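You operate a simulated robot arm through the tools that you are given. There is no shell and no other tool. Be economical: measure what you need, move in short steps, check, and stop when the job is done.

The job below is to be done with a simulated two-armed robot. You get a single attempt, and the scene is never put back.

TASK
Blow the dusty green air filter clean inside the blow box.
Fine: lid shut and DUST on first; then DUST off, air valve shut, vent open; filter stays in the box. Set down upright: what you pick out.

The check looks at the end state, three seconds after you hand in, the way a careful person would. Anything else that was tipped, shoved, dropped, spilled or broken makes it a failure. A push-on lid holds only when it is set on centred and level and pressed home; a screw cap is set on level and turned clockwise until tight.

THE ROBOT
Two 6-joint arms with two-finger parallel grippers on one trunk, on a base that drives. Base frame: it is fixed to the floor where the robot stands at the start and does not move with it; the origin is under the middle of the robot, x ahead of it, y to its left, z up; the surface under the hand at the start is at about z = 88. Units: cm, rad, N and s.
The left shoulder is at the start at [8, 21.5, 154.5], the right one opposite. With the tool pointing down near the work surface each hand reaches from about 10 to 74 cm from the robot's upright axis, wherever it stands, measured 20 degrees to its own side. Places, roughly: black vent lever [70, -20, 110]; clear lid of the blow box [60, -40, 110]; grey blow box [50, -40, 90]; switch with a green dust rocker [70, -50, 110]; yellow valve lever [70, -30, 130]. Payload 3.43 kg a hand.
The TCP of each hand is the grasp point between the finger pads, 3 cm short of the fingertips. In the tool frame z runs along the fingers and y along their closing line. The gripper opens to 9.4 cm. The fingers are 2.8 cm wide and 1 cm thick; the gripper's body (5 by 9.6 cm) begins 5.5 cm behind the TCP.
Orientation is that of the tool frame in the base frame, as a unit quaternion [x, y, z, w]. With the fingers straight down and closing along the base's y, the tool's x points along the base's -x, its y along +y and its z along -z.

THE INTERFACE
- The arms move only by the tool drive_tool. It takes "left_series", "right_series" or both (then of equal length, played together; a hand with none holds still); each is a list of rows, each a list of 3 entries, a list of its own where there are three numbers: the shift along the tool's x, y, z in mm, then the turn, a rotation vector about the tool's x, y, z in degrees, then the gripper command, from -1 (shut) to 1 (fully open), values between in proportion. In form: [[[dx, dy, dz], [wx, wy, wz], jaw], ...]. A call has 1 to 10 rows; each row is the pose to reach, as a shift and turn from the pose commanded when the call began, along the tool's axes at that moment. Rows are played at 5 a second. More than 5 cm and 0.15 rad between two rows, or a gripper value outside its range, and nothing of the call is played. A pose out of reach is approached as far as the arm can. The call stops where the force on the tool passes 90 N (or 10 N more than at its start, if that is more) or the arm is blocked; 0.2 s more then pass. Each finger travels about 7.2 cm/s and halts on what it meets, pressing with about 44 N; the grip force reading is that of the motor and also rises with nothing between the fingers. The clock runs only during rows and for 0.2 s after the last one: add rows that repeat a pose to give the fingers time. The reply holds the time, the measured pose of the TCP, the force on the tool along the base axes, the opening and the grip force, in the units named above and with some noise, with the torque about the TCP (base axes, N m) and any sound that the robot's microphone picked up, and new pictures: "show" is both (left out), scene, wrist or none (wrist: the cameras of the hands that moved).
- Cameras (640 x 400 px; columns grow to the right, rows downward): "scene" is now at [9.45, -3.67, 169.66]; the picture's right is [-0.49, -0.87, 0.00], its down [-0.70, 0.40, -0.60] and it looks along [0.52, -0.29, -0.80] (base axes); focal length 286 px, centre (320, 200). "left" rides on the left gripper at [7.6, -1.4, -10.3] in its tool frame; the picture's right is [0.18, 0.98, 0.00], its down [-0.75, 0.14, -0.64] and it looks along [-0.63, 0.12, 0.77] (tool axes); focal length 243 px, centre (320, 200). "right" rides on the right gripper at [7.6, 1.4, -10.2] in its tool frame; the picture's right is [-0.18, 0.98, 0.00], its down [-0.75, -0.14, -0.64] and it looks along [-0.63, -0.12, 0.77] (tool axes); focal length 243 px, centre (320, 200). There is no depth. A picture from a camera that has moved, and an enlarged one, comes with that camera's place and axes in the base frame and with its lens.
- slide_trunk(by): slides the trunk up (or, below 0, down) by that many cm; the arms and the scene camera ride with it, the base frame stays. It gives what a move gives, with no picture.
- steer(legs): drives the robot by 1 to 6 legs, each [ahead, left, turn to the left] in cm, cm and rad, along the robot's own axes; the way and the turn of a leg run together, so that a leg with both is an arc; at most 150 cm and 3.142 rad a leg. The arms and the cameras ride along, it lands a little off, and it stops where it bumps. It gives what a move gives, and a new picture of the scene camera.
- aim_head(pan, tilt): turns the head with the scene camera to pan (to the left, within 1.501 rad either way) and tilt (down, from -0.506 to 1.204), counted from straight ahead of the robot. It gives what a move gives, and a new picture of the scene camera.
- zoom(camera, box): a new picture of the part [left, top, right, bottom] of that camera's present view, enlarged. The clock stands still meanwhile.
- hand_in(): hands the job in; it is judged then, once.

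Work in short steps. Places have to be worked out from the pictures, the camera data and where the tool is seen: move nearer, look again, correct. Check each grasp and each placing, and mend what went wrong. You have 120 turns and 260 pictures in all, those below and enlarged ones among them. Open the grippers and draw the arms clear of the work before you hand the job in, unless the task says otherwise; then end with one line.

The tools are called after "Request:" by a JSON object that holds its "op" and its "data". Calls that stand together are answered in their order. drive_tool: Moves the arms, as the interface text tells. Its arguments: {"type":"object","properties":{"left_series":{"type":"array","items":{"type":"array"}},"right_series":{"type":"array","items":{"type":"array"}},"show":{"type":"string","enum":["both","scene","wrist","none"]}},"required":[]} The other tools are called the same way: slide_trunk (by) slides the trunk up or down; steer (legs) drives the base; aim_head (pan, tilt) turns the head that bears the scene camera; zoom (camera, box) takes an enlarged picture of a part of a camera's view; hand_in () hands the job in.

At the start:

```text
clock: 0.0
left_position: [45.89, -4.53, 100.06]
left_ee_rot: [0.0, 1.0, 0.0, 0.001]
left_force: [1.5, 0.2, -0.4]
left_ft_torque: [0.0, 0.06, 0.0]
left_opening: 9.4
left_grip_force: 0.0
right_position: [38.46, -52.75, 100.09]
right_ee_rot: [0.001, 1.0, 0.0, 0.001]
right_force: [-0.1, 0.7, 0.9]
right_ft_torque: [0.0, -0.02, -0.03]
right_opening: 9.41
right_grip_force: 0.0
trunk travel left (down, up): [-77.5, 6.5]
robot x, y, heading: [-0.1, -0.04, 0.001]
head pan, tilt: [-0.515, 0.934]
```

scene: 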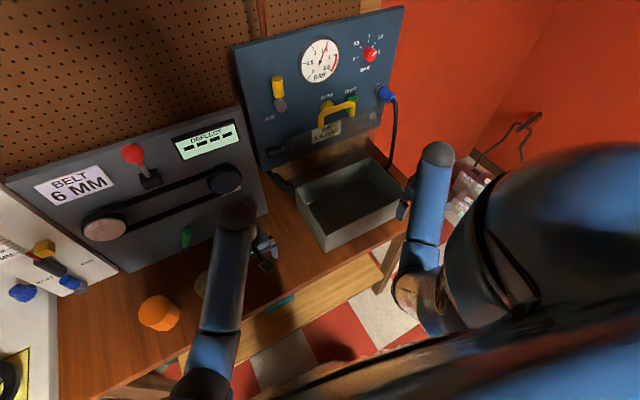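
right: 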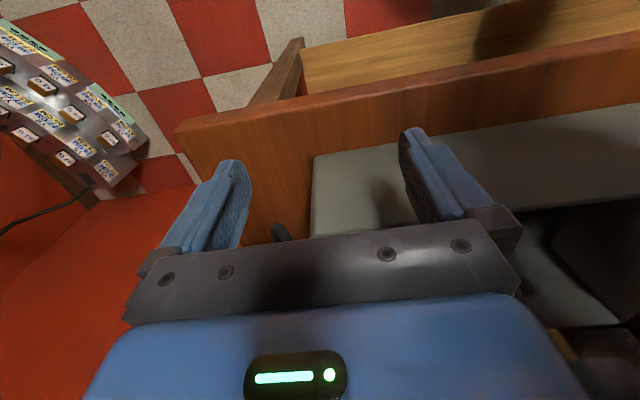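
left: 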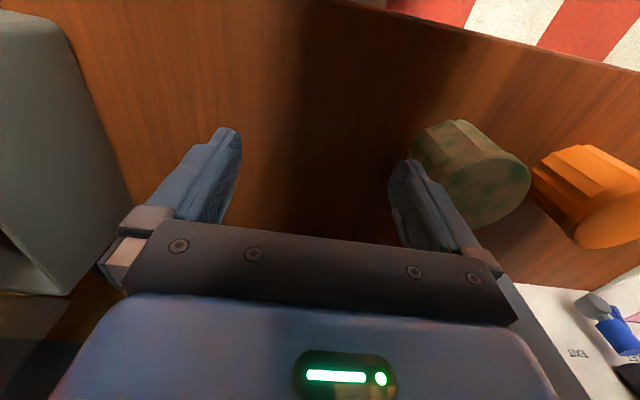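

The green filter is visible by the left hand, and the box and its panel are in the scene view. I'll enlarge both.

Request:
{"op": "zoom", "data": {"camera": "scene", "box": [220, 0, 430, 140]}}

Request:
{"op": "zoom", "data": {"camera": "scene", "box": [220, 120, 460, 270]}}

Request:
{"op": "zoom", "data": {"camera": "left", "box": [360, 80, 640, 260]}}

```text
2.86 times, centred on (325, 70) of scene
camera zoom: at [9.45, -3.67, 169.66], right [-0.49, -0.87, 0.0], down [-0.7, 0.4, -0.6], along [0.52, -0.29, -0.8], focal length 818 px, centre (306, 571)
```

zoom: 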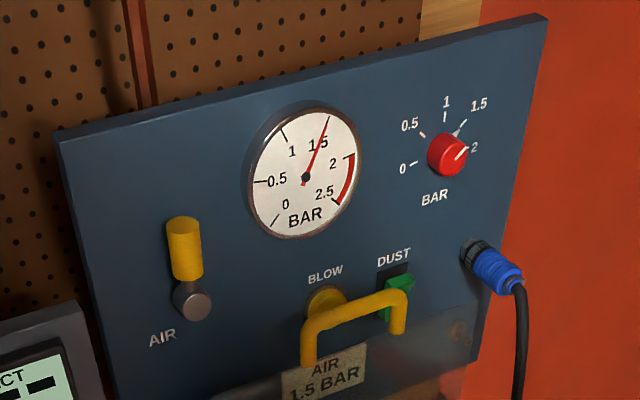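

```text
2.67 times, centred on (340, 195) of scene
camera zoom: at [9.45, -3.67, 169.66], right [-0.49, -0.87, 0.0], down [-0.7, 0.4, -0.6], along [0.52, -0.29, -0.8], focal length 764 px, centre (267, 213)
```

zoom: 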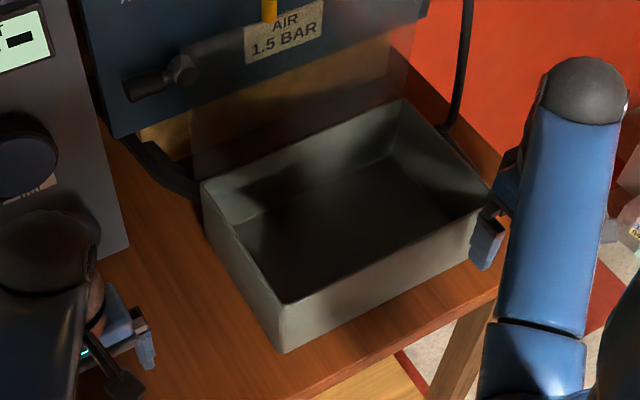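

```text
2.22 times, centred on (500, 170) of left
camera zoom: at [38.42, -6.06, 110.17], right [-0.18, 0.98, 0.0], down [0.75, 0.14, 0.64], along [0.63, 0.12, -0.77], focal length 539 px, centre (-80, 267)
```

zoom: 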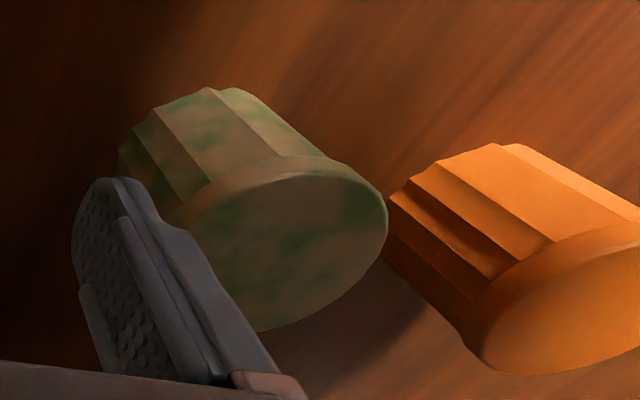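

The filter stands upright at about [48, 8.5], roughly 7 cm across. I'll raise the left hand, move it over the filter and look.

Request:
{"op": "drive_tool", "data": {"left_series": [[[0, 0, -40], [0, 0, 0], 1], [[0, 0, -80], [0, 0, 0], 1], [[0, 40, -80], [0, 0, 0], 1], [[-10, 80, -80], [0, 0, 0], 1], [[-20, 125, -80], [0, 0, 0], 1], [[-20, 125, -80], [0, 0, 0], 1]]}}

Request:
{"op": "aim_head", "data": {"pan": -0.6, "tilt": 0.7}}

```text
clock: 1.4
left_position: [50.45, 6.85, 100.77]
left_ee_rot: [0.0, 1.0, 0.0, 0.001]
left_force: [0.3, 0.1, 0.1]
left_ft_torque: [0.0, 0.02, 0.01]
left_opening: 9.39
left_grip_force: 0.1
left hand out of reach, approached as far as the arm can: row 1, 2, 3, 4, 5, 6
right_position: [38.47, -52.72, 99.91]
right_ee_rot: [0.0, 1.0, 0.0, 0.0]
right_force: [0.2, 0.7, 1.0]
right_ft_torque: [0.01, -0.01, 0.01]
right_opening: 9.4
right_grip_force: 0.0
trunk travel left (down, up): [-77.5, 6.5]
robot x, y, heading: [0.47, -0.25, -0.002]
head pan, tilt: [-0.515, 0.934]
camera scene: at [9.47, -3.71, 169.66], right [-0.49, -0.87, 0.0], down [-0.7, 0.4, -0.6], along [0.52, -0.29, -0.8], focal length 286 px, centre (320, 200)
camera left: at [43.11, 5.43, 110.89], right [-0.18, 0.98, 0.0], down [0.75, 0.14, 0.64], along [0.63, 0.12, -0.77], focal length 243 px, centre (320, 200)
```

scene: 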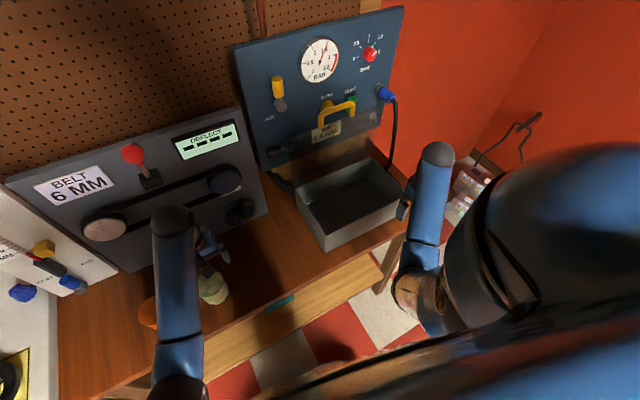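
left: 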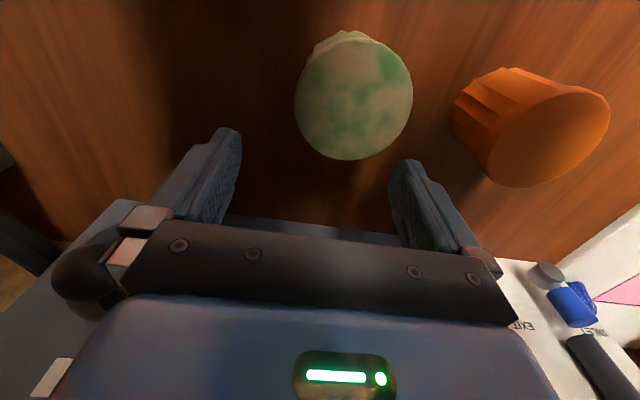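

```text
clock: 2.2
left_position: [50.51, 6.83, 100.74]
left_ee_rot: [0.0, 1.0, 0.0, 0.001]
left_force: [-0.2, 0.3, 0.8]
left_ft_torque: [0.02, -0.03, 0.02]
left_opening: 9.37
left_grip_force: 0.0
right_position: [38.49, -52.71, 99.97]
right_ee_rot: [0.0, 1.0, 0.0, -0.001]
right_force: [-0.5, 0.3, 0.0]
right_ft_torque: [0.03, 0.02, 0.03]
right_opening: 9.4
right_grip_force: 0.0
trunk travel left (down, up): [-77.5, 6.5]
robot x, y, heading: [0.06, -0.06, -0.0]
head pan, tilt: [-0.6, 0.7]
camera scene: at [10.04, -4.85, 171.51], right [-0.56, -0.83, 0.0], down [-0.53, 0.36, -0.76], along [0.63, -0.43, -0.64], focal length 286 px, centre (320, 200)
```

scene: 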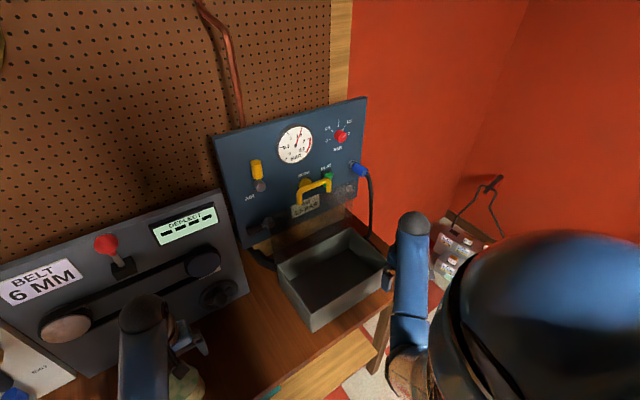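

The left arm is at its upward limit, so its commanded pose is uncertain. I'll raise the trunk to gain clearance, then check the readings.

Request:
{"op": "slide_trunk", "data": {"by": 6.4}}

Request:
{"op": "drive_tool", "data": {"left_series": [[[0, 0, 0], [0, 0, 0], 1], [[0, 0, 0], [0, 0, 0], 1]], "show": "wrist"}}

```text
clock: 3.2
left_position: [50.64, 6.84, 106.97]
left_ee_rot: [0.0, 1.0, 0.0, 0.001]
left_force: [0.2, 0.6, -0.7]
left_ft_torque: [0.0, 0.02, 0.0]
left_opening: 9.38
left_grip_force: 0.0
right_position: [38.59, -52.69, 106.33]
right_ee_rot: [0.0, 1.0, 0.0, 0.0]
right_force: [-0.1, 0.6, 0.3]
right_ft_torque: [0.02, 0.03, -0.02]
right_opening: 9.37
right_grip_force: 0.0
trunk travel left (down, up): [-83.9, 0.1]
robot x, y, heading: [-0.04, 0.12, -0.001]
head pan, tilt: [-0.6, 0.7]
```

```text
clock: 3.8
left_position: [50.58, 6.71, 107.09]
left_ee_rot: [0.0, 1.0, 0.0, 0.001]
left_force: [0.8, 0.4, -0.1]
left_ft_torque: [0.01, 0.01, -0.01]
left_opening: 9.4
left_grip_force: 0.0
right_position: [38.54, -52.73, 106.2]
right_ee_rot: [0.0, 1.0, 0.001, 0.001]
right_force: [0.4, 0.9, 0.3]
right_ft_torque: [-0.03, 0.0, -0.01]
right_opening: 9.41
right_grip_force: 0.2
trunk travel left (down, up): [-83.9, 0.1]
robot x, y, heading: [0.13, 0.22, 0.001]
head pan, tilt: [-0.6, 0.7]
camera left: at [43.11, 5.42, 117.29], right [-0.18, 0.98, 0.0], down [0.75, 0.14, 0.64], along [0.63, 0.12, -0.77], focal length 243 px, centre (320, 200)
```

left: 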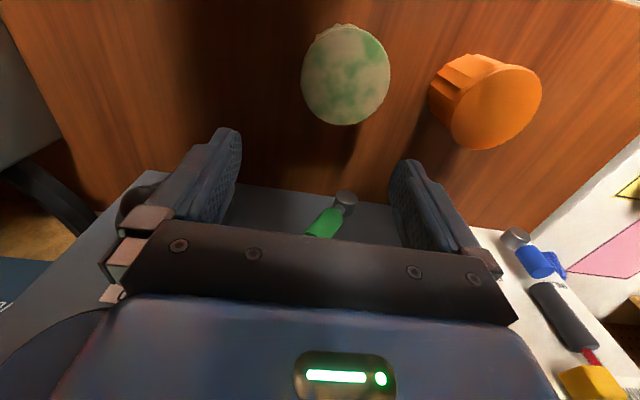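

Now at [50.6, 6.7, 107]. I'll make a test move toward x 46.9, y 8 and see how the hand responds.

Request:
{"op": "drive_tool", "data": {"left_series": [[[18, 6, 20], [0, 0, 0], 1], [[37, 12, 40], [0, 0, 0], 1], [[37, 12, 40], [0, 0, 0], 1]], "show": "wrist"}}

```text
clock: 4.6
left_position: [46.92, 8.23, 102.98]
left_ee_rot: [0.001, 1.0, 0.0, 0.001]
left_force: [-0.4, 0.1, 0.1]
left_ft_torque: [-0.01, 0.01, 0.0]
left_opening: 9.38
left_grip_force: 0.1
right_position: [38.58, -52.7, 106.42]
right_ee_rot: [0.0, 1.0, 0.0, 0.0]
right_force: [-0.9, 0.9, 1.0]
right_ft_torque: [0.0, 0.0, -0.03]
right_opening: 9.38
right_grip_force: 0.0
trunk travel left (down, up): [-83.9, 0.1]
robot x, y, heading: [-0.08, 0.0, 0.0]
head pan, tilt: [-0.6, 0.7]
camera left: at [39.47, 6.66, 113.23], right [-0.18, 0.98, 0.0], down [0.75, 0.14, 0.64], along [0.63, 0.12, -0.77], focal length 243 px, centre (320, 200)
```

left: 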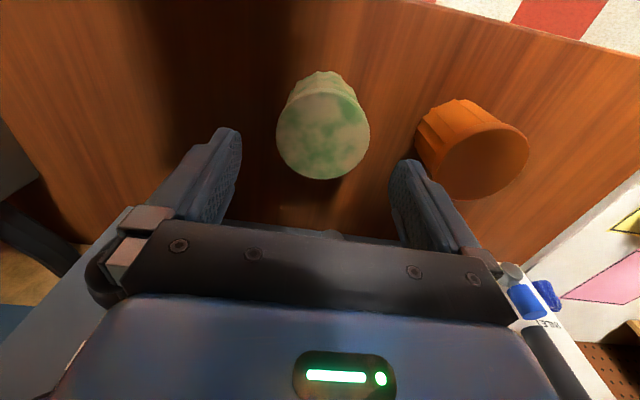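

The hand is nearly centred on the filter at about [47.2, 8.3]. I'll descend to z ≈ 93 and close.

Request:
{"op": "drive_tool", "data": {"left_series": [[[-3, 1, 40], [0, 0, 0], 1], [[-3, 1, 75], [0, 0, 0], 1], [[-3, 1, 100], [0, 0, 0], 1], [[-3, 1, 100], [0, 0, 0], 1], [[-3, 1, 100], [0, 0, 0], -0.2], [[-3, 1, 100], [0, 0, 0], -0.2], [[-3, 1, 100], [0, 0, 0], -0.2], [[-3, 1, 100], [0, 0, 0], -0.2]]}}

```text
clock: 6.4
left_position: [47.15, 8.27, 93.07]
left_ee_rot: [0.0, 1.0, 0.0, 0.001]
left_force: [0.6, -0.3, 0.1]
left_ft_torque: [0.02, 0.04, 0.01]
left_opening: 7.56
left_grip_force: 43.8
right_position: [38.5, -52.64, 106.45]
right_ee_rot: [0.0, 1.0, 0.0, 0.0]
right_force: [-0.7, 0.3, -0.4]
right_ft_torque: [0.01, 0.0, -0.01]
right_opening: 9.39
right_grip_force: 0.1
trunk travel left (down, up): [-83.9, 0.1]
robot x, y, heading: [0.16, -0.02, 0.002]
head pan, tilt: [-0.6, 0.7]
camera scene: at [10.07, -4.82, 177.92], right [-0.56, -0.83, 0.0], down [-0.53, 0.36, -0.76], along [0.63, -0.43, -0.64], focal length 286 px, centre (320, 200)
camera left: at [39.77, 6.72, 103.3], right [-0.18, 0.98, 0.0], down [0.75, 0.14, 0.64], along [0.63, 0.12, -0.77], focal length 243 px, centre (320, 200)
```

scene: 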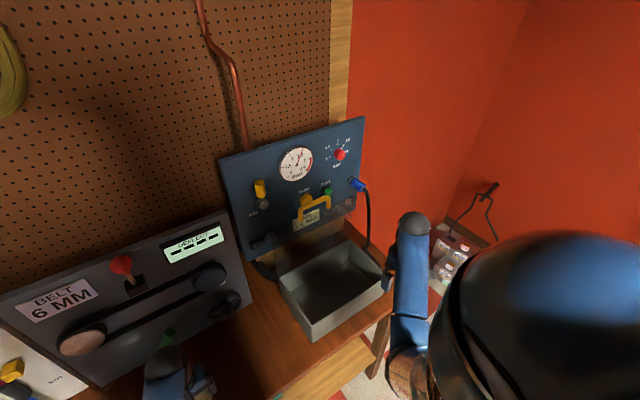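
left: 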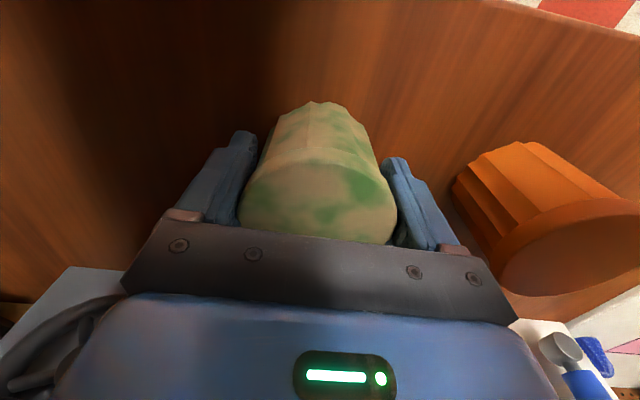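

Grip is solid at 7.6 cm. Lifting it 11 cm and looking at the box area with the head.

Request:
{"op": "drive_tool", "data": {"left_series": [[[0, 0, -30], [0, 0, 0], -0.2], [[0, 0, -65], [0, 0, 0], -0.2], [[0, 0, -100], [0, 0, 0], -0.2], [[0, 0, -125], [0, 0, 0], -0.2], [[0, 0, -125], [0, 0, 0], -0.2]], "show": "wrist"}}

Request:
{"op": "zoom", "data": {"camera": "scene", "box": [210, 110, 400, 350]}}

```text
clock: 7.6
left_position: [47.23, 8.19, 105.69]
left_ee_rot: [0.0, 1.0, 0.0, 0.001]
left_force: [-0.7, 0.5, 0.0]
left_ft_torque: [0.02, 0.0, 0.01]
left_opening: 3.75
left_grip_force: 0.1
right_position: [38.43, -52.63, 106.34]
right_ee_rot: [-0.001, 1.0, 0.0, 0.0]
right_force: [0.3, 0.0, 0.5]
right_ft_torque: [0.02, 0.0, -0.02]
right_opening: 9.4
right_grip_force: 0.0
trunk travel left (down, up): [-83.9, 0.1]
robot x, y, heading: [0.28, -0.52, 0.004]
head pan, tilt: [-0.6, 0.7]
camera left: at [39.7, 6.75, 115.85], right [-0.18, 0.98, 0.0], down [0.75, 0.14, 0.64], along [0.63, 0.12, -0.77], focal length 243 px, centre (320, 200)
```

left: 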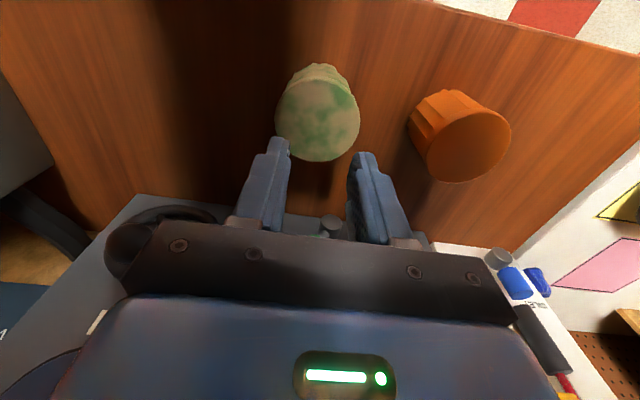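

```text
1.67 times, centred on (305, 230) of scene
camera zoom: at [10.05, -4.83, 177.92], right [-0.56, -0.83, 0.0], down [-0.53, 0.36, -0.76], along [0.63, -0.43, -0.64], focal length 477 px, centre (345, 150)
```

zoom: 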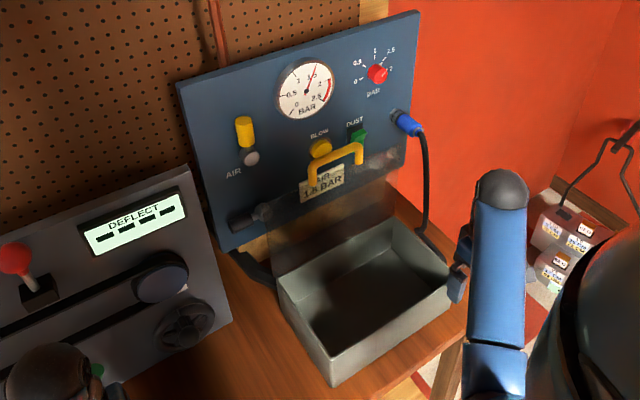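

The filter slid out of the fingers and is still standing on the bench. I'll open the hand and look closely before gripping lower.

Request:
{"op": "drive_tool", "data": {"left_series": [[[0, 0, 0], [0, 0, 0], 1], [[20, 0, 10], [0, 0, 0], 1], [[40, 0, 20], [0, 0, 0], 1], [[60, 0, 20], [0, 0, 0], 1], [[60, 0, 20], [0, 0, 0], 1]], "show": "none"}}

Request:
{"op": "zoom", "data": {"camera": "left", "box": [220, 40, 460, 220]}}

Request:
{"op": "aim_head", "data": {"pan": 0.1, "tilt": 0.95}}

```text
clock: 8.8
left_position: [41.13, 7.97, 103.8]
left_ee_rot: [0.0, 1.0, 0.0, 0.001]
left_force: [0.3, -0.3, -0.3]
left_ft_torque: [0.02, 0.03, 0.02]
left_opening: 9.38
left_grip_force: 0.1
right_position: [38.57, -52.77, 106.41]
right_ee_rot: [0.0, 1.0, 0.0, -0.001]
right_force: [0.1, 0.1, -0.1]
right_ft_torque: [-0.03, 0.01, -0.02]
right_opening: 9.41
right_grip_force: 0.0
trunk travel left (down, up): [-83.9, 0.1]
robot x, y, heading: [0.18, 0.09, 0.002]
head pan, tilt: [-0.6, 0.7]
```

```text
2.22 times, centred on (340, 130) of left
camera zoom: at [33.68, 6.69, 113.88], right [-0.18, 0.98, 0.0], down [0.75, 0.14, 0.64], along [0.63, 0.12, -0.77], focal length 539 px, centre (276, 356)
```

zoom: 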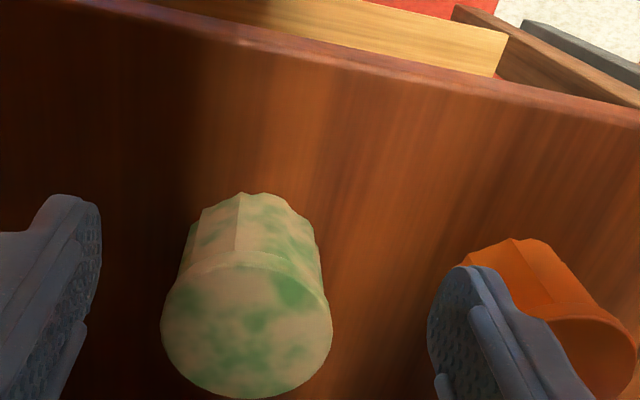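

```text
clock: 9.9
left_position: [41.12, 8.08, 103.79]
left_ee_rot: [0.0, 1.0, 0.0, 0.001]
left_force: [-0.3, 0.0, 0.0]
left_ft_torque: [-0.01, -0.04, -0.03]
left_opening: 9.39
left_grip_force: 0.1
right_position: [38.34, -52.75, 106.5]
right_ee_rot: [0.0, 1.0, 0.0, 0.0]
right_force: [0.4, 0.2, -0.2]
right_ft_torque: [0.0, 0.01, 0.01]
right_opening: 9.37
right_grip_force: 0.1
trunk travel left (down, up): [-83.9, 0.1]
robot x, y, heading: [0.05, 0.24, 0.003]
head pan, tilt: [0.099, 0.949]
camera scene: at [10.27, 0.69, 175.94], right [0.1, -1.0, 0.0], down [-0.81, -0.08, -0.58], along [0.58, 0.06, -0.81], focal length 286 px, centre (320, 200)
```

scene: 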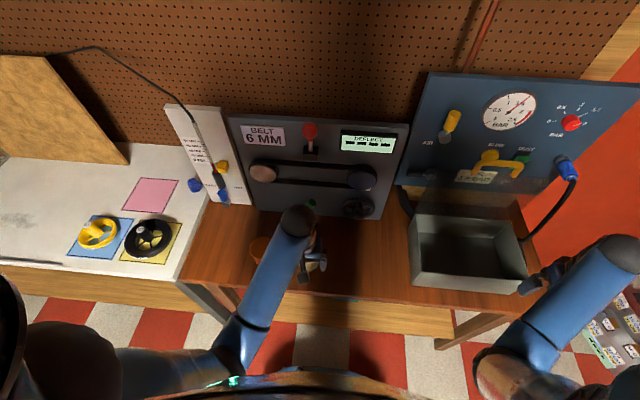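

The filter is still upright at about [46.9, 8.1]. I'll go in lower, close fully, and lift only slightly to test.

Request:
{"op": "drive_tool", "data": {"left_series": [[[-30, 0, 0], [0, 0, 0], 1], [[-58, 1, 20], [0, 0, 0], 1], [[-58, 1, 60], [0, 0, 0], 1], [[-58, 1, 95], [0, 0, 0], 1], [[-58, 1, 120], [0, 0, 0], 1], [[-58, 1, 120], [0, 0, 0], -1], [[-58, 1, 120], [0, 0, 0], -1], [[-58, 1, 120], [0, 0, 0], -1], [[-58, 1, 120], [0, 0, 0], -1], [[-58, 1, 120], [0, 0, 0], -1]], "show": "wrist"}}

```text
clock: 12.1
left_position: [47.02, 8.22, 91.63]
left_ee_rot: [0.0, 1.0, 0.0, 0.001]
left_force: [-0.8, 0.4, -1.2]
left_ft_torque: [0.04, 0.04, 0.01]
left_opening: 7.56
left_grip_force: 44.4
right_position: [38.4, -52.65, 106.5]
right_ee_rot: [0.0, 1.0, 0.0, -0.001]
right_force: [0.0, -1.1, -0.1]
right_ft_torque: [0.02, 0.01, 0.0]
right_opening: 9.38
right_grip_force: 0.0
trunk travel left (down, up): [-83.9, 0.1]
robot x, y, heading: [-0.06, 0.02, 0.002]
head pan, tilt: [0.099, 0.949]
camera left: at [39.52, 6.79, 101.8], right [-0.18, 0.98, 0.0], down [0.75, 0.14, 0.64], along [0.63, 0.12, -0.77], focal length 243 px, centre (320, 200)
```

left: 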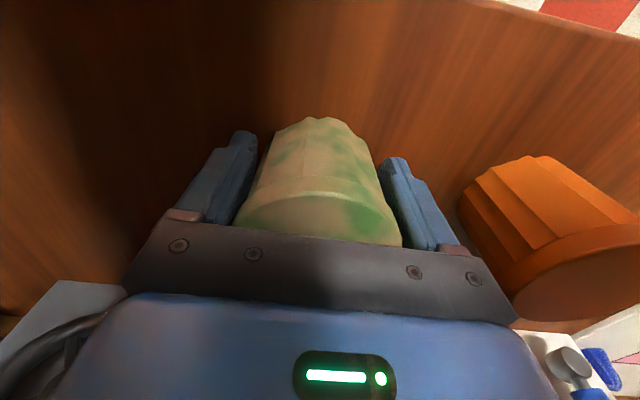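

Gripped at 7.56 again. Lifting slowly by 4 cm to see if it holds.

Request:
{"op": "drive_tool", "data": {"left_series": [[[0, 0, -5], [0, 0, 0], -1], [[0, 0, -10], [0, 0, 0], -1], [[0, 0, -20], [0, 0, 0], -1], [[0, 0, -30], [0, 0, 0], -1], [[0, 0, -40], [0, 0, 0], -1]], "show": "wrist"}}

```text
clock: 13.3
left_position: [46.92, 8.33, 95.51]
left_ee_rot: [0.0, 1.0, 0.0, 0.001]
left_force: [0.5, -0.9, -0.8]
left_ft_torque: [0.0, 0.05, -0.04]
left_opening: 7.56
left_grip_force: 43.9
right_position: [38.51, -52.64, 106.28]
right_ee_rot: [0.0, 1.0, 0.0, 0.0]
right_force: [0.5, 0.2, 0.2]
right_ft_torque: [0.01, -0.01, 0.01]
right_opening: 9.39
right_grip_force: 0.1
trunk travel left (down, up): [-83.9, 0.1]
robot x, y, heading: [0.24, -0.01, 0.003]
head pan, tilt: [0.099, 0.949]
camera left: at [39.5, 6.8, 105.73], right [-0.18, 0.98, 0.0], down [0.75, 0.14, 0.64], along [0.63, 0.12, -0.77], focal length 243 px, centre (320, 200)
```

left: 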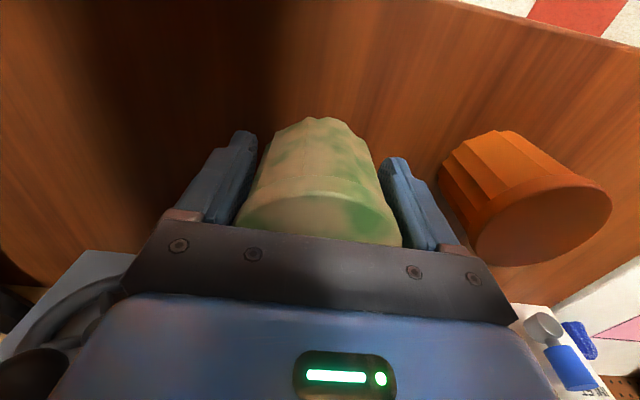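

It holds. Continuing slowly up to z ≈ 106 and then zooming on the box.

Request:
{"op": "drive_tool", "data": {"left_series": [[[0, 0, -15], [0, 0, 0], -1], [[0, 0, -30], [0, 0, 0], -1], [[0, 0, -45], [0, 0, 0], -1], [[0, 0, -60], [0, 0, 0], -1], [[0, 0, -75], [0, 0, 0], -1], [[0, 0, -90], [0, 0, 0], -1], [[0, 0, -100], [0, 0, 0], -1]], "show": "wrist"}}

Request:
{"op": "zoom", "data": {"camera": "scene", "box": [380, 60, 640, 310]}}

```text
clock: 14.9
left_position: [46.91, 8.24, 105.74]
left_ee_rot: [0.0, 1.0, 0.0, 0.002]
left_force: [-0.5, 0.5, -1.7]
left_ft_torque: [-0.01, 0.02, 0.01]
left_opening: 7.59
left_grip_force: 43.6
right_position: [38.6, -52.72, 106.42]
right_ee_rot: [0.0, 1.0, 0.0, 0.001]
right_force: [-0.8, 0.2, -1.0]
right_ft_torque: [-0.01, 0.02, 0.06]
right_opening: 9.4
right_grip_force: 0.0
trunk travel left (down, up): [-83.9, 0.1]
robot x, y, heading: [-0.06, 0.07, -0.006]
head pan, tilt: [0.099, 0.949]
camera left: at [39.55, 6.83, 115.78], right [-0.18, 0.98, 0.0], down [0.75, 0.14, 0.64], along [0.63, 0.12, -0.77], focal length 243 px, centre (320, 200)
```

left: 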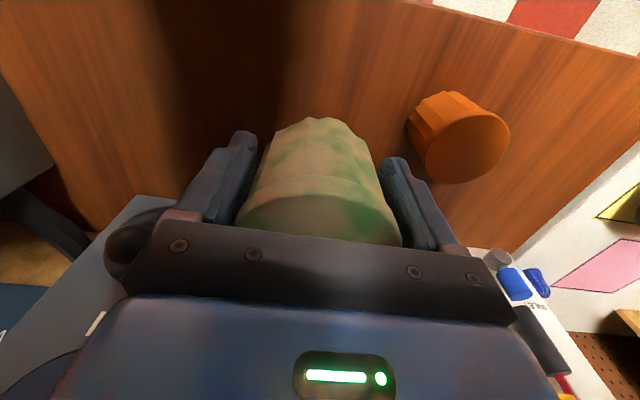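

```text
1.60 times, centred on (510, 185) of scene
camera zoom: at [10.31, 0.68, 175.94], right [0.1, -1.0, 0.0], down [-0.81, -0.08, -0.58], along [0.58, 0.06, -0.81], focal length 458 px, centre (16, 224)
```

zoom: 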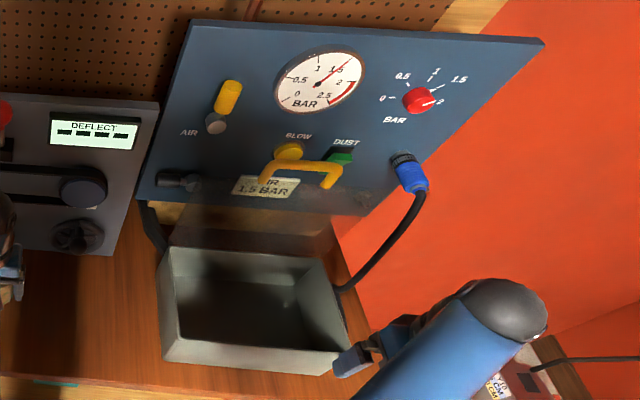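

The filter is held at z ≈ 106, and the box spans roughly x 44–63, y −24…−55 with its rim near z 98. I'll look right before driving that way.

Request:
{"op": "aim_head", "data": {"pan": -1.2, "tilt": 0.8}}

```text
clock: 16.3
left_position: [46.91, 8.24, 105.49]
left_ee_rot: [0.001, 1.0, 0.0, 0.001]
left_force: [-0.1, 0.2, -1.6]
left_ft_torque: [-0.02, 0.02, -0.02]
left_opening: 7.59
left_grip_force: 44.1
right_position: [38.52, -52.61, 106.33]
right_ee_rot: [0.0, 1.0, 0.0, -0.001]
right_force: [0.2, 0.5, -0.8]
right_ft_torque: [-0.01, 0.02, 0.01]
right_opening: 9.4
right_grip_force: 0.1
trunk travel left (down, up): [-83.9, 0.1]
robot x, y, heading: [0.03, -0.04, -0.001]
head pan, tilt: [-1.201, 0.799]
camera scene: at [5.99, -7.55, 177.09], right [-0.93, -0.36, 0.0], down [-0.26, 0.67, -0.7], along [0.25, -0.65, -0.72], focal length 286 px, centre (320, 200)
```

scene: 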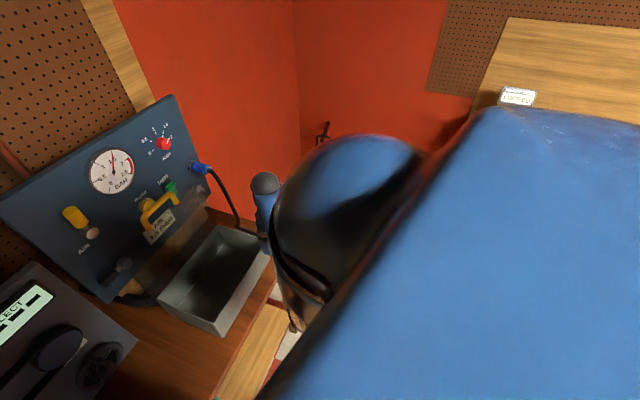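

The right arm blocks the view, but there is space. I'll draw the right hand in to the left, then shift the base 25 cm right.

Request:
{"op": "drive_tool", "data": {"right_series": [[[30, 30, 0], [0, 0, 0], 1], [[60, 60, 0], [0, 0, 0], 1], [[90, 90, 0], [0, 0, 0], 1], [[100, 130, 0], [0, 0, 0], 1], [[100, 160, 0], [0, 0, 0], 1]], "show": "none"}}

Request:
{"op": "aim_head", "data": {"pan": -0.5, "tilt": 0.8}}

```text
clock: 17.5
left_position: [46.94, 8.32, 105.55]
left_ee_rot: [0.0, 1.0, -0.001, 0.001]
left_force: [0.2, -0.3, -0.9]
left_ft_torque: [-0.01, 0.03, 0.0]
left_opening: 7.56
left_grip_force: 44.4
right_position: [28.21, -36.42, 104.49]
right_ee_rot: [0.0, 1.0, -0.002, 0.002]
right_force: [0.3, -0.1, -0.3]
right_ft_torque: [-0.02, 0.0, 0.01]
right_opening: 9.4
right_grip_force: 0.1
right hand out of reach, approached as far as the arm can: row 1, 2, 3, 4, 5
trunk travel left (down, up): [-83.9, 0.1]
robot x, y, heading: [-0.05, -0.31, 0.002]
head pan, tilt: [-1.201, 0.799]
```

```text
clock: 18.6
left_position: [47.03, 8.26, 105.47]
left_ee_rot: [0.0, 1.0, 0.0, 0.0]
left_force: [0.9, -0.4, -0.8]
left_ft_torque: [-0.04, -0.02, 0.01]
left_opening: 7.58
left_grip_force: 44.2
right_position: [28.24, -36.68, 104.45]
right_ee_rot: [0.0, 1.0, -0.002, 0.001]
right_force: [0.0, 0.2, 0.7]
right_ft_torque: [-0.01, 0.01, 0.0]
right_opening: 9.41
right_grip_force: 0.1
trunk travel left (down, up): [-83.9, 0.1]
robot x, y, heading: [0.38, 0.33, 0.003]
head pan, tilt: [-0.499, 0.799]
camera scene: at [10.16, -3.92, 177.09], right [-0.48, -0.88, 0.0], down [-0.63, 0.34, -0.7], along [0.61, -0.33, -0.72], focal length 286 px, centre (320, 200)
```

scene: 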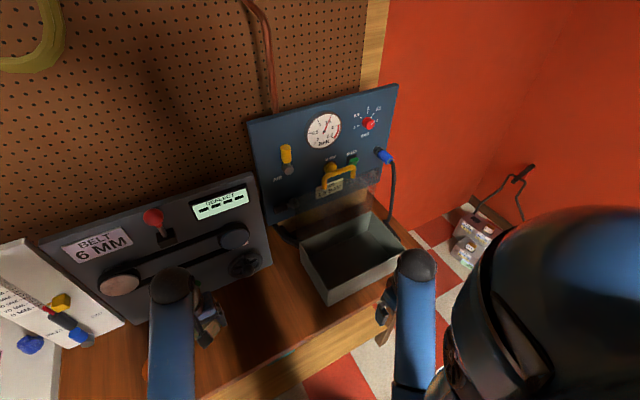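

Clear space to the right. Driving 32 cm right.

Request:
{"op": "steer", "data": {"legs": [[0, -32, 0]]}}

```text
clock: 20.7
left_position: [47.02, -23.11, 105.51]
left_ee_rot: [0.001, 1.0, -0.002, 0.001]
left_force: [-0.4, 0.6, -2.3]
left_ft_torque: [-0.01, 0.01, 0.0]
left_opening: 7.54
left_grip_force: 44.0
right_position: [28.15, -68.08, 104.55]
right_ee_rot: [0.0, 1.0, -0.003, 0.002]
right_force: [0.1, -0.6, 0.3]
right_ft_torque: [-0.03, 0.01, 0.03]
right_opening: 9.4
right_grip_force: 0.2
trunk travel left (down, up): [-83.9, 0.1]
robot x, y, heading: [0.2, -31.7, -0.001]
head pan, tilt: [-0.499, 0.799]
camera scene: at [10.12, -35.14, 177.1], right [-0.48, -0.88, 0.0], down [-0.63, 0.34, -0.7], along [0.61, -0.34, -0.72], focal length 286 px, centre (320, 200)
```

scene: 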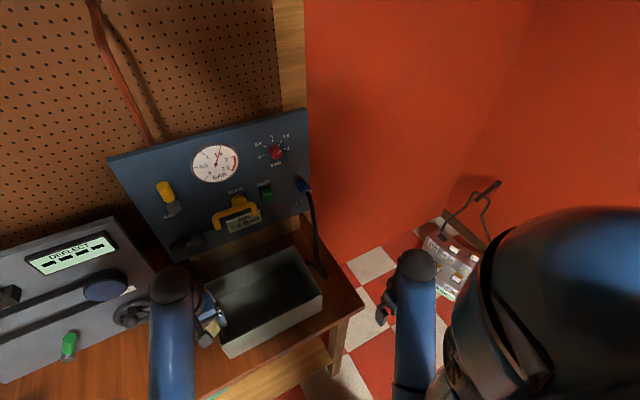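

Good. I'll aim the head straight ahead and move the left hand toward the box centre [53, −38].

Request:
{"op": "aim_head", "data": {"pan": -0.1, "tilt": 0.85}}

Request:
{"op": "drive_tool", "data": {"left_series": [[[-10, -30, 0], [0, 0, 0], -1], [[-20, -60, 0], [0, 0, 0], -1], [[-35, -90, 0], [0, 0, 0], -1], [[-50, -120, 0], [0, 0, 0], -1], [[-60, -150, 0], [0, 0, 0], -1], [[-60, -150, 0], [0, 0, 0], -1]]}}

```text
clock: 21.6
left_position: [47.01, -23.52, 105.51]
left_ee_rot: [0.0, 1.0, 0.0, 0.002]
left_force: [0.1, -0.4, -1.5]
left_ft_torque: [0.0, 0.0, -0.01]
left_opening: 7.54
left_grip_force: 43.9
right_position: [28.15, -68.36, 104.52]
right_ee_rot: [0.001, 1.0, -0.002, 0.002]
right_force: [0.5, -0.3, -0.9]
right_ft_torque: [0.01, 0.01, 0.01]
right_opening: 9.37
right_grip_force: 0.0
trunk travel left (down, up): [-83.9, 0.1]
robot x, y, heading: [0.03, -31.64, -0.002]
head pan, tilt: [-0.099, 0.85]
camera scene: at [10.82, -32.55, 176.69], right [-0.1, -0.99, 0.0], down [-0.75, 0.08, -0.66], along [0.66, -0.07, -0.75], focal length 286 px, centre (320, 200)
```

scene: 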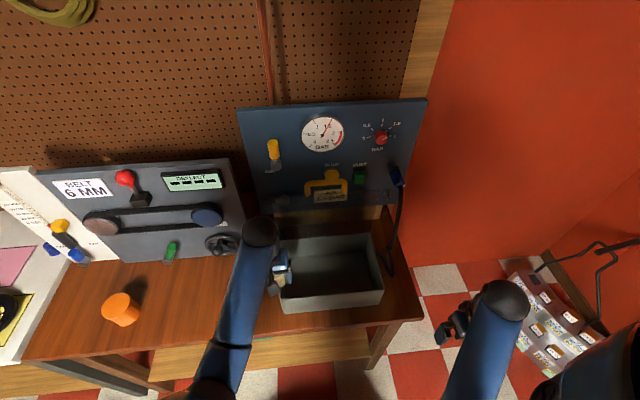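

```text
clock: 23.0
left_position: [53.05, -38.42, 105.56]
left_ee_rot: [0.0, 1.0, 0.001, 0.001]
left_force: [0.5, -0.1, -1.6]
left_ft_torque: [0.01, 0.0, 0.01]
left_opening: 7.56
left_grip_force: 44.3
right_position: [28.21, -68.27, 104.54]
right_ee_rot: [0.001, 1.0, -0.001, 0.002]
right_force: [-0.8, -0.2, -0.2]
right_ft_torque: [-0.02, 0.0, -0.01]
right_opening: 9.41
right_grip_force: 0.1
trunk travel left (down, up): [-83.9, 0.1]
robot x, y, heading: [-0.09, -31.74, -0.002]
head pan, tilt: [-0.099, 0.85]
camera scene: at [10.8, -32.47, 176.69], right [-0.1, -0.99, 0.0], down [-0.75, 0.08, -0.66], along [0.66, -0.07, -0.75], focal length 286 px, centre (320, 200)
camera left: at [45.58, -39.92, 115.81], right [-0.18, 0.98, 0.0], down [0.75, 0.14, 0.64], along [0.63, 0.12, -0.77], focal length 243 px, centre (320, 200)
```

scene: 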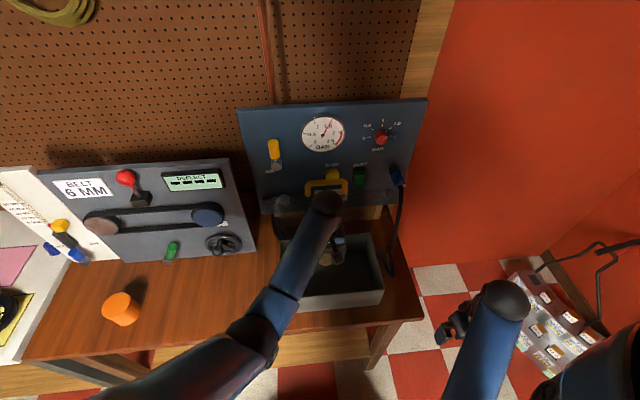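
left: 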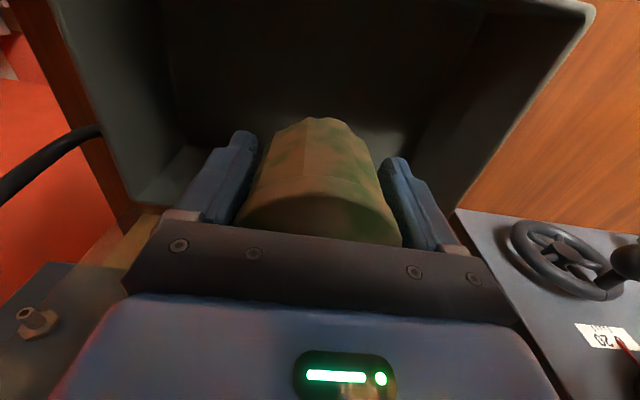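

The hand is over the box centre ([53.3, −39.5]). I'll lower to about z 94.

Request:
{"op": "drive_tool", "data": {"left_series": [[[0, -5, 25], [0, 0, 0], -1], [[0, -10, 50], [0, 0, 0], -1], [[0, -10, 75], [0, 0, 0], -1], [[0, -10, 100], [0, 0, 0], -1], [[0, -10, 115], [0, 0, 0], -1], [[0, -10, 120], [0, 0, 0], -1]], "show": "wrist"}}

```text
clock: 24.4
left_position: [53.09, -39.3, 93.61]
left_ee_rot: [0.0, 1.0, 0.0, 0.001]
left_force: [0.6, -1.2, -0.9]
left_ft_torque: [0.0, 0.0, 0.02]
left_opening: 7.55
left_grip_force: 44.3
right_position: [28.25, -68.34, 104.38]
right_ee_rot: [0.001, 1.0, -0.002, 0.002]
right_force: [-0.5, 0.2, -0.6]
right_ft_torque: [0.0, 0.0, -0.03]
right_opening: 9.39
right_grip_force: 0.0
trunk travel left (down, up): [-83.9, 0.1]
robot x, y, heading: [0.02, -31.56, -0.006]
head pan, tilt: [-0.099, 0.85]
camera left: at [45.53, -40.84, 103.76], right [-0.18, 0.98, 0.0], down [0.75, 0.14, 0.64], along [0.63, 0.12, -0.77], focal length 243 px, centre (320, 200)
```

left: 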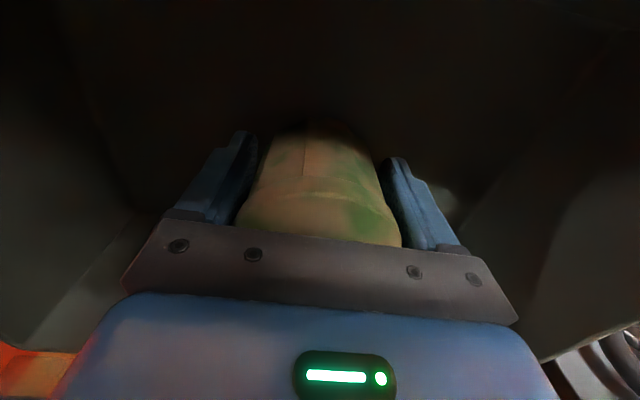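

No contact yet. Lowering in millimetre steps.

Request:
{"op": "drive_tool", "data": {"left_series": [[[0, 0, 3], [0, 0, 0], -1], [[0, 0, 6], [0, 0, 0], -1], [[0, 0, 9], [0, 0, 0], -1], [[0, 0, 11], [0, 0, 0], -1]], "show": "none"}}

```text
clock: 25.4
left_position: [52.87, -39.46, 92.55]
left_ee_rot: [0.001, 1.0, -0.001, 0.0]
left_force: [0.2, -1.2, -0.9]
left_ft_torque: [0.01, -0.03, 0.03]
left_opening: 7.57
left_grip_force: 43.8
right_position: [28.31, -68.28, 104.53]
right_ee_rot: [0.001, 1.0, -0.002, 0.002]
right_force: [-0.5, -0.3, -1.5]
right_ft_torque: [-0.02, 0.01, 0.01]
right_opening: 9.37
right_grip_force: 0.0
trunk travel left (down, up): [-83.9, 0.1]
robot x, y, heading: [-0.04, -31.8, -0.001]
head pan, tilt: [-0.099, 0.85]
```

Request:
{"op": "drive_tool", "data": {"left_series": [[[0, 0, 2], [0, 0, 0], -1], [[0, 0, 4], [0, 0, 0], -1], [[0, 0, 6], [0, 0, 0], -1], [[0, 0, 6], [0, 0, 0], -1]], "show": "none"}}

```text
clock: 26.4
left_position: [53.17, -39.54, 91.98]
left_ee_rot: [0.002, 1.0, -0.001, 0.002]
left_force: [0.0, -0.6, 4.1]
left_ft_torque: [0.09, 0.07, -0.02]
left_opening: 7.56
left_grip_force: 43.7
right_position: [28.18, -68.29, 104.5]
right_ee_rot: [0.001, 1.0, -0.002, 0.002]
right_force: [0.4, -0.2, -0.5]
right_ft_torque: [0.04, 0.03, 0.03]
right_opening: 9.4
right_grip_force: 0.1
trunk travel left (down, up): [-83.9, 0.1]
robot x, y, heading: [0.01, -31.31, -0.001]
head pan, tilt: [-0.099, 0.85]
```

Contact with the box floor at z ≈ 92. Opening and then rising straight up.

Request:
{"op": "drive_tool", "data": {"left_series": [[[0, 0, 0], [0, 0, 0], 0.9], [[0, 0, 0], [0, 0, 0], 1], [[0, 0, 0], [0, 0, 0], 1], [[0, 0, -20], [0, 0, 0], 1], [[0, 0, -50], [0, 0, 0], 1], [[0, 0, -90], [0, 0, 0], 1], [[0, 0, -130], [0, 0, 0], 1], [[0, 0, -130], [0, 0, 0], 1]]}}

```text
clock: 28.2
left_position: [52.9, -39.41, 104.82]
left_ee_rot: [0.001, 1.0, 0.0, 0.001]
left_force: [-0.1, 0.3, 1.5]
left_ft_torque: [0.01, 0.02, 0.01]
left_opening: 9.41
left_grip_force: 0.0
right_position: [28.17, -68.18, 104.52]
right_ee_rot: [0.001, 1.0, -0.002, 0.001]
right_force: [0.2, 0.5, 0.8]
right_ft_torque: [0.01, -0.02, -0.03]
right_opening: 9.4
right_grip_force: 0.1
trunk travel left (down, up): [-83.9, 0.1]
robot x, y, heading: [-0.12, -31.6, -0.004]
head pan, tilt: [-0.099, 0.85]
camera scene: at [10.81, -32.47, 176.69], right [-0.1, -0.99, 0.0], down [-0.75, 0.08, -0.66], along [0.66, -0.07, -0.75], focal length 286 px, centre (320, 200)
camera left: at [45.49, -40.84, 114.98], right [-0.18, 0.98, 0.0], down [0.75, 0.14, 0.64], along [0.63, 0.12, -0.77], focal length 243 px, centre (320, 200)
```

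scene: 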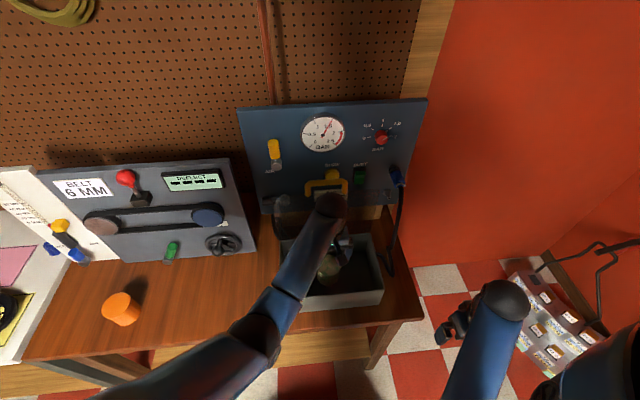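
left: 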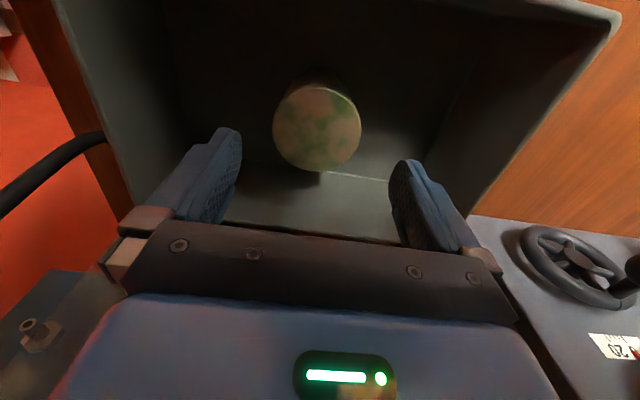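

The filter stands upright in the box. I'll retract the left arm to the side and inspect the panel.

Request:
{"op": "drive_tool", "data": {"left_series": [[[20, 40, 0], [0, 0, 0], 1], [[40, 80, 0], [0, 0, 0], 1], [[60, 120, 0], [0, 0, 0], 1], [[80, 160, 0], [0, 0, 0], 1], [[100, 200, 0], [0, 0, 0], 1], [[120, 240, 0], [0, 0, 0], 1], [[140, 280, 0], [0, 0, 0], 1], [[140, 310, 0], [0, 0, 0], 1]], "show": "none"}}

Request:
{"op": "zoom", "data": {"camera": "scene", "box": [230, 90, 430, 215]}}

Request:
{"op": "zoom", "data": {"camera": "scene", "box": [240, 160, 430, 320]}}

```text
clock: 30.0
left_position: [38.85, -8.35, 104.11]
left_ee_rot: [0.001, 1.0, -0.001, 0.002]
left_force: [0.9, -0.7, -0.5]
left_ft_torque: [0.02, 0.02, 0.02]
left_opening: 9.39
left_grip_force: 0.1
left hand out of reach, approached as far as the arm can: row 5, 6, 7, 8
right_position: [28.32, -68.2, 104.4]
right_ee_rot: [0.001, 1.0, -0.001, 0.002]
right_force: [0.2, 0.4, -0.3]
right_ft_torque: [0.0, -0.01, 0.04]
right_opening: 9.39
right_grip_force: 0.0
trunk travel left (down, up): [-83.9, 0.1]
robot x, y, heading: [0.46, -31.57, 0.001]
head pan, tilt: [-0.099, 0.85]
```

```text
3.20 times, centred on (330, 152) of scene
camera zoom: at [10.82, -32.38, 176.69], right [-0.1, -0.99, 0.0], down [-0.75, 0.08, -0.66], along [0.66, -0.07, -0.75], focal length 916 px, centre (288, 352)
```

zoom: 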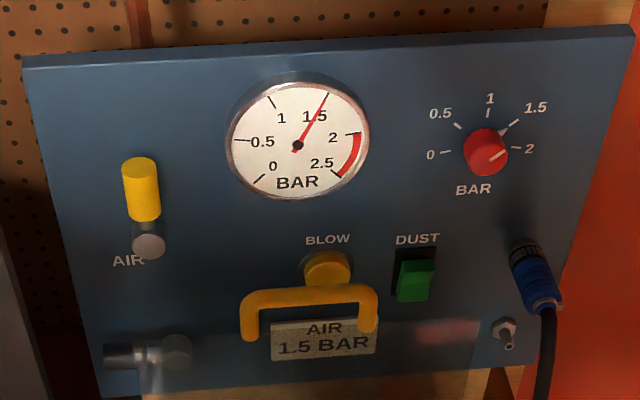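

```text
2.50 times, centred on (335, 240) of scene
camera zoom: at [10.82, -32.38, 176.69], right [-0.1, -0.99, 0.0], down [-0.75, 0.08, -0.66], along [0.66, -0.07, -0.75], focal length 716 px, centre (282, 100)
```

zoom: 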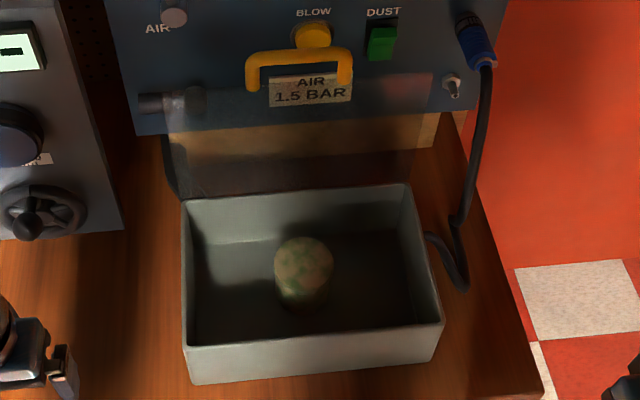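

Gauge reads 1.5 bar as the label wants; the handle bar is at about [64.6, −40, 122.6] on a near-vertical lid. I'll start by turning the right hand to pinch the bar: first yaw 85° in place.

Request:
{"op": "drive_tool", "data": {"right_series": [[[-5, 5, 0], [0, 0, -8.5], 0], [[-10, 10, 0], [0, 0, -17], 0], [[-15, 15, 0], [0, 0, -25.5], 0], [[-20, 20, 0], [0, 0, -34], 0], [[-25, 25, 0], [0, 0, -42.5], 0], [[-30, 30, 0], [0, 0, -51], 0], [[-35, 35, 0], [0, 0, -59.5], 0], [[-40, 40, 0], [0, 0, -68], 0], [[-45, 45, 0], [0, 0, -76.5], 0], [[-50, 50, 0], [0, 0, -85], 0]]}}

```text
clock: 32.2
left_position: [39.0, -8.32, 104.02]
left_ee_rot: [0.001, 1.0, 0.0, 0.003]
left_force: [-0.5, 0.1, 0.1]
left_ft_torque: [-0.01, 0.0, -0.01]
left_opening: 9.41
left_grip_force: 0.1
right_position: [33.31, -63.25, 104.34]
right_ee_rot: [-0.676, 0.737, -0.003, 0.0]
right_force: [0.0, 0.5, 0.5]
right_ft_torque: [0.01, 0.01, -0.06]
right_opening: 4.7
right_grip_force: 0.1
trunk travel left (down, up): [-83.9, 0.1]
robot x, y, heading: [-0.14, -31.69, -0.001]
head pan, tilt: [-0.099, 0.85]
camera scene: at [10.83, -32.45, 176.69], right [-0.1, -0.99, 0.0], down [-0.75, 0.08, -0.66], along [0.66, -0.07, -0.75], focal length 286 px, centre (320, 200)
camera right: at [31.07, -70.76, 114.71], right [-0.96, 0.27, -0.01], down [0.2, 0.74, 0.64], along [0.18, 0.62, -0.77], focal length 243 px, centre (320, 200)
```

scene: 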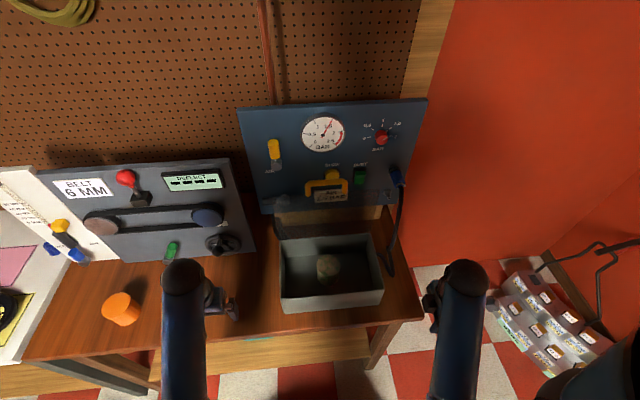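
right: 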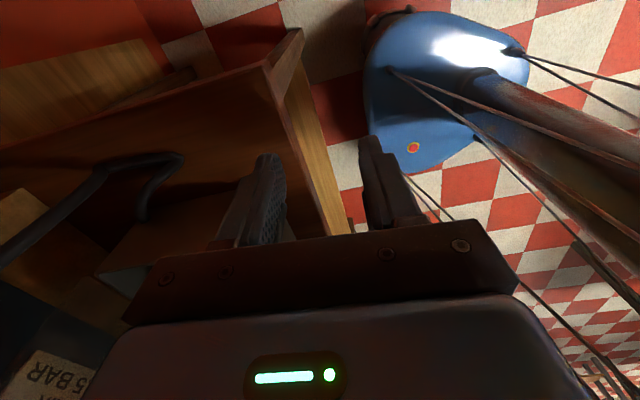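

The yaw worked. Now I pitch the hand 45° forward while raising it.

Request:
{"op": "drive_tool", "data": {"right_series": [[[-9, -8, -20], [8, 0, -1], 0], [[-18, -15, -40], [16, 0, -2], 0], [[-27, -22, -60], [24, 0, -3], 0], [[-36, -30, -80], [32, 0, -4], 0], [[-45, -38, -100], [40, 0, -5], 0], [[-54, -45, -120], [45, 0, -5], 0], [[-54, -45, -120], [45, 0, -5], 0]]}}

```text
clock: 33.8
left_position: [39.01, -8.41, 104.14]
left_ee_rot: [0.001, 1.0, 0.0, 0.002]
left_force: [0.4, -0.5, -0.5]
left_ft_torque: [-0.01, 0.03, 0.0]
left_opening: 9.39
left_grip_force: 0.0
right_position: [38.98, -58.4, 115.47]
right_ee_rot: [0.654, -0.651, 0.285, -0.259]
right_force: [0.9, 0.0, 0.2]
right_ft_torque: [0.02, -0.05, 0.0]
right_opening: 4.7
right_grip_force: 0.0
right hand out of reach, approached as far as the arm can: row 6, 7
trunk travel left (down, up): [-83.9, 0.1]
robot x, y, heading: [0.04, -31.04, -0.001]
head pan, tilt: [-0.099, 0.85]
camera scene: at [10.85, -32.48, 176.69], right [-0.1, -0.99, 0.0], down [-0.75, 0.08, -0.66], along [0.66, -0.07, -0.75], focal length 286 px, centre (320, 200)
camera right: at [30.57, -65.81, 122.0], right [-0.69, 0.17, -0.7], down [-0.35, 0.78, 0.53], along [0.63, 0.61, -0.48], focal length 243 px, centre (320, 200)
```

scene: 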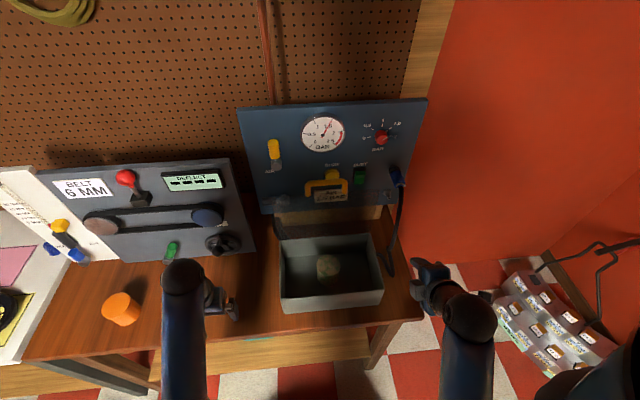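
right: 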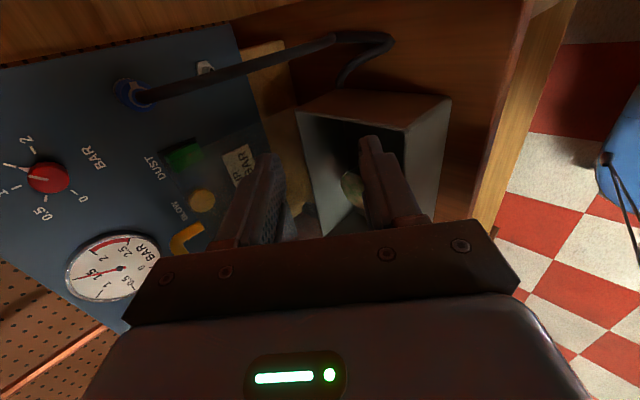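

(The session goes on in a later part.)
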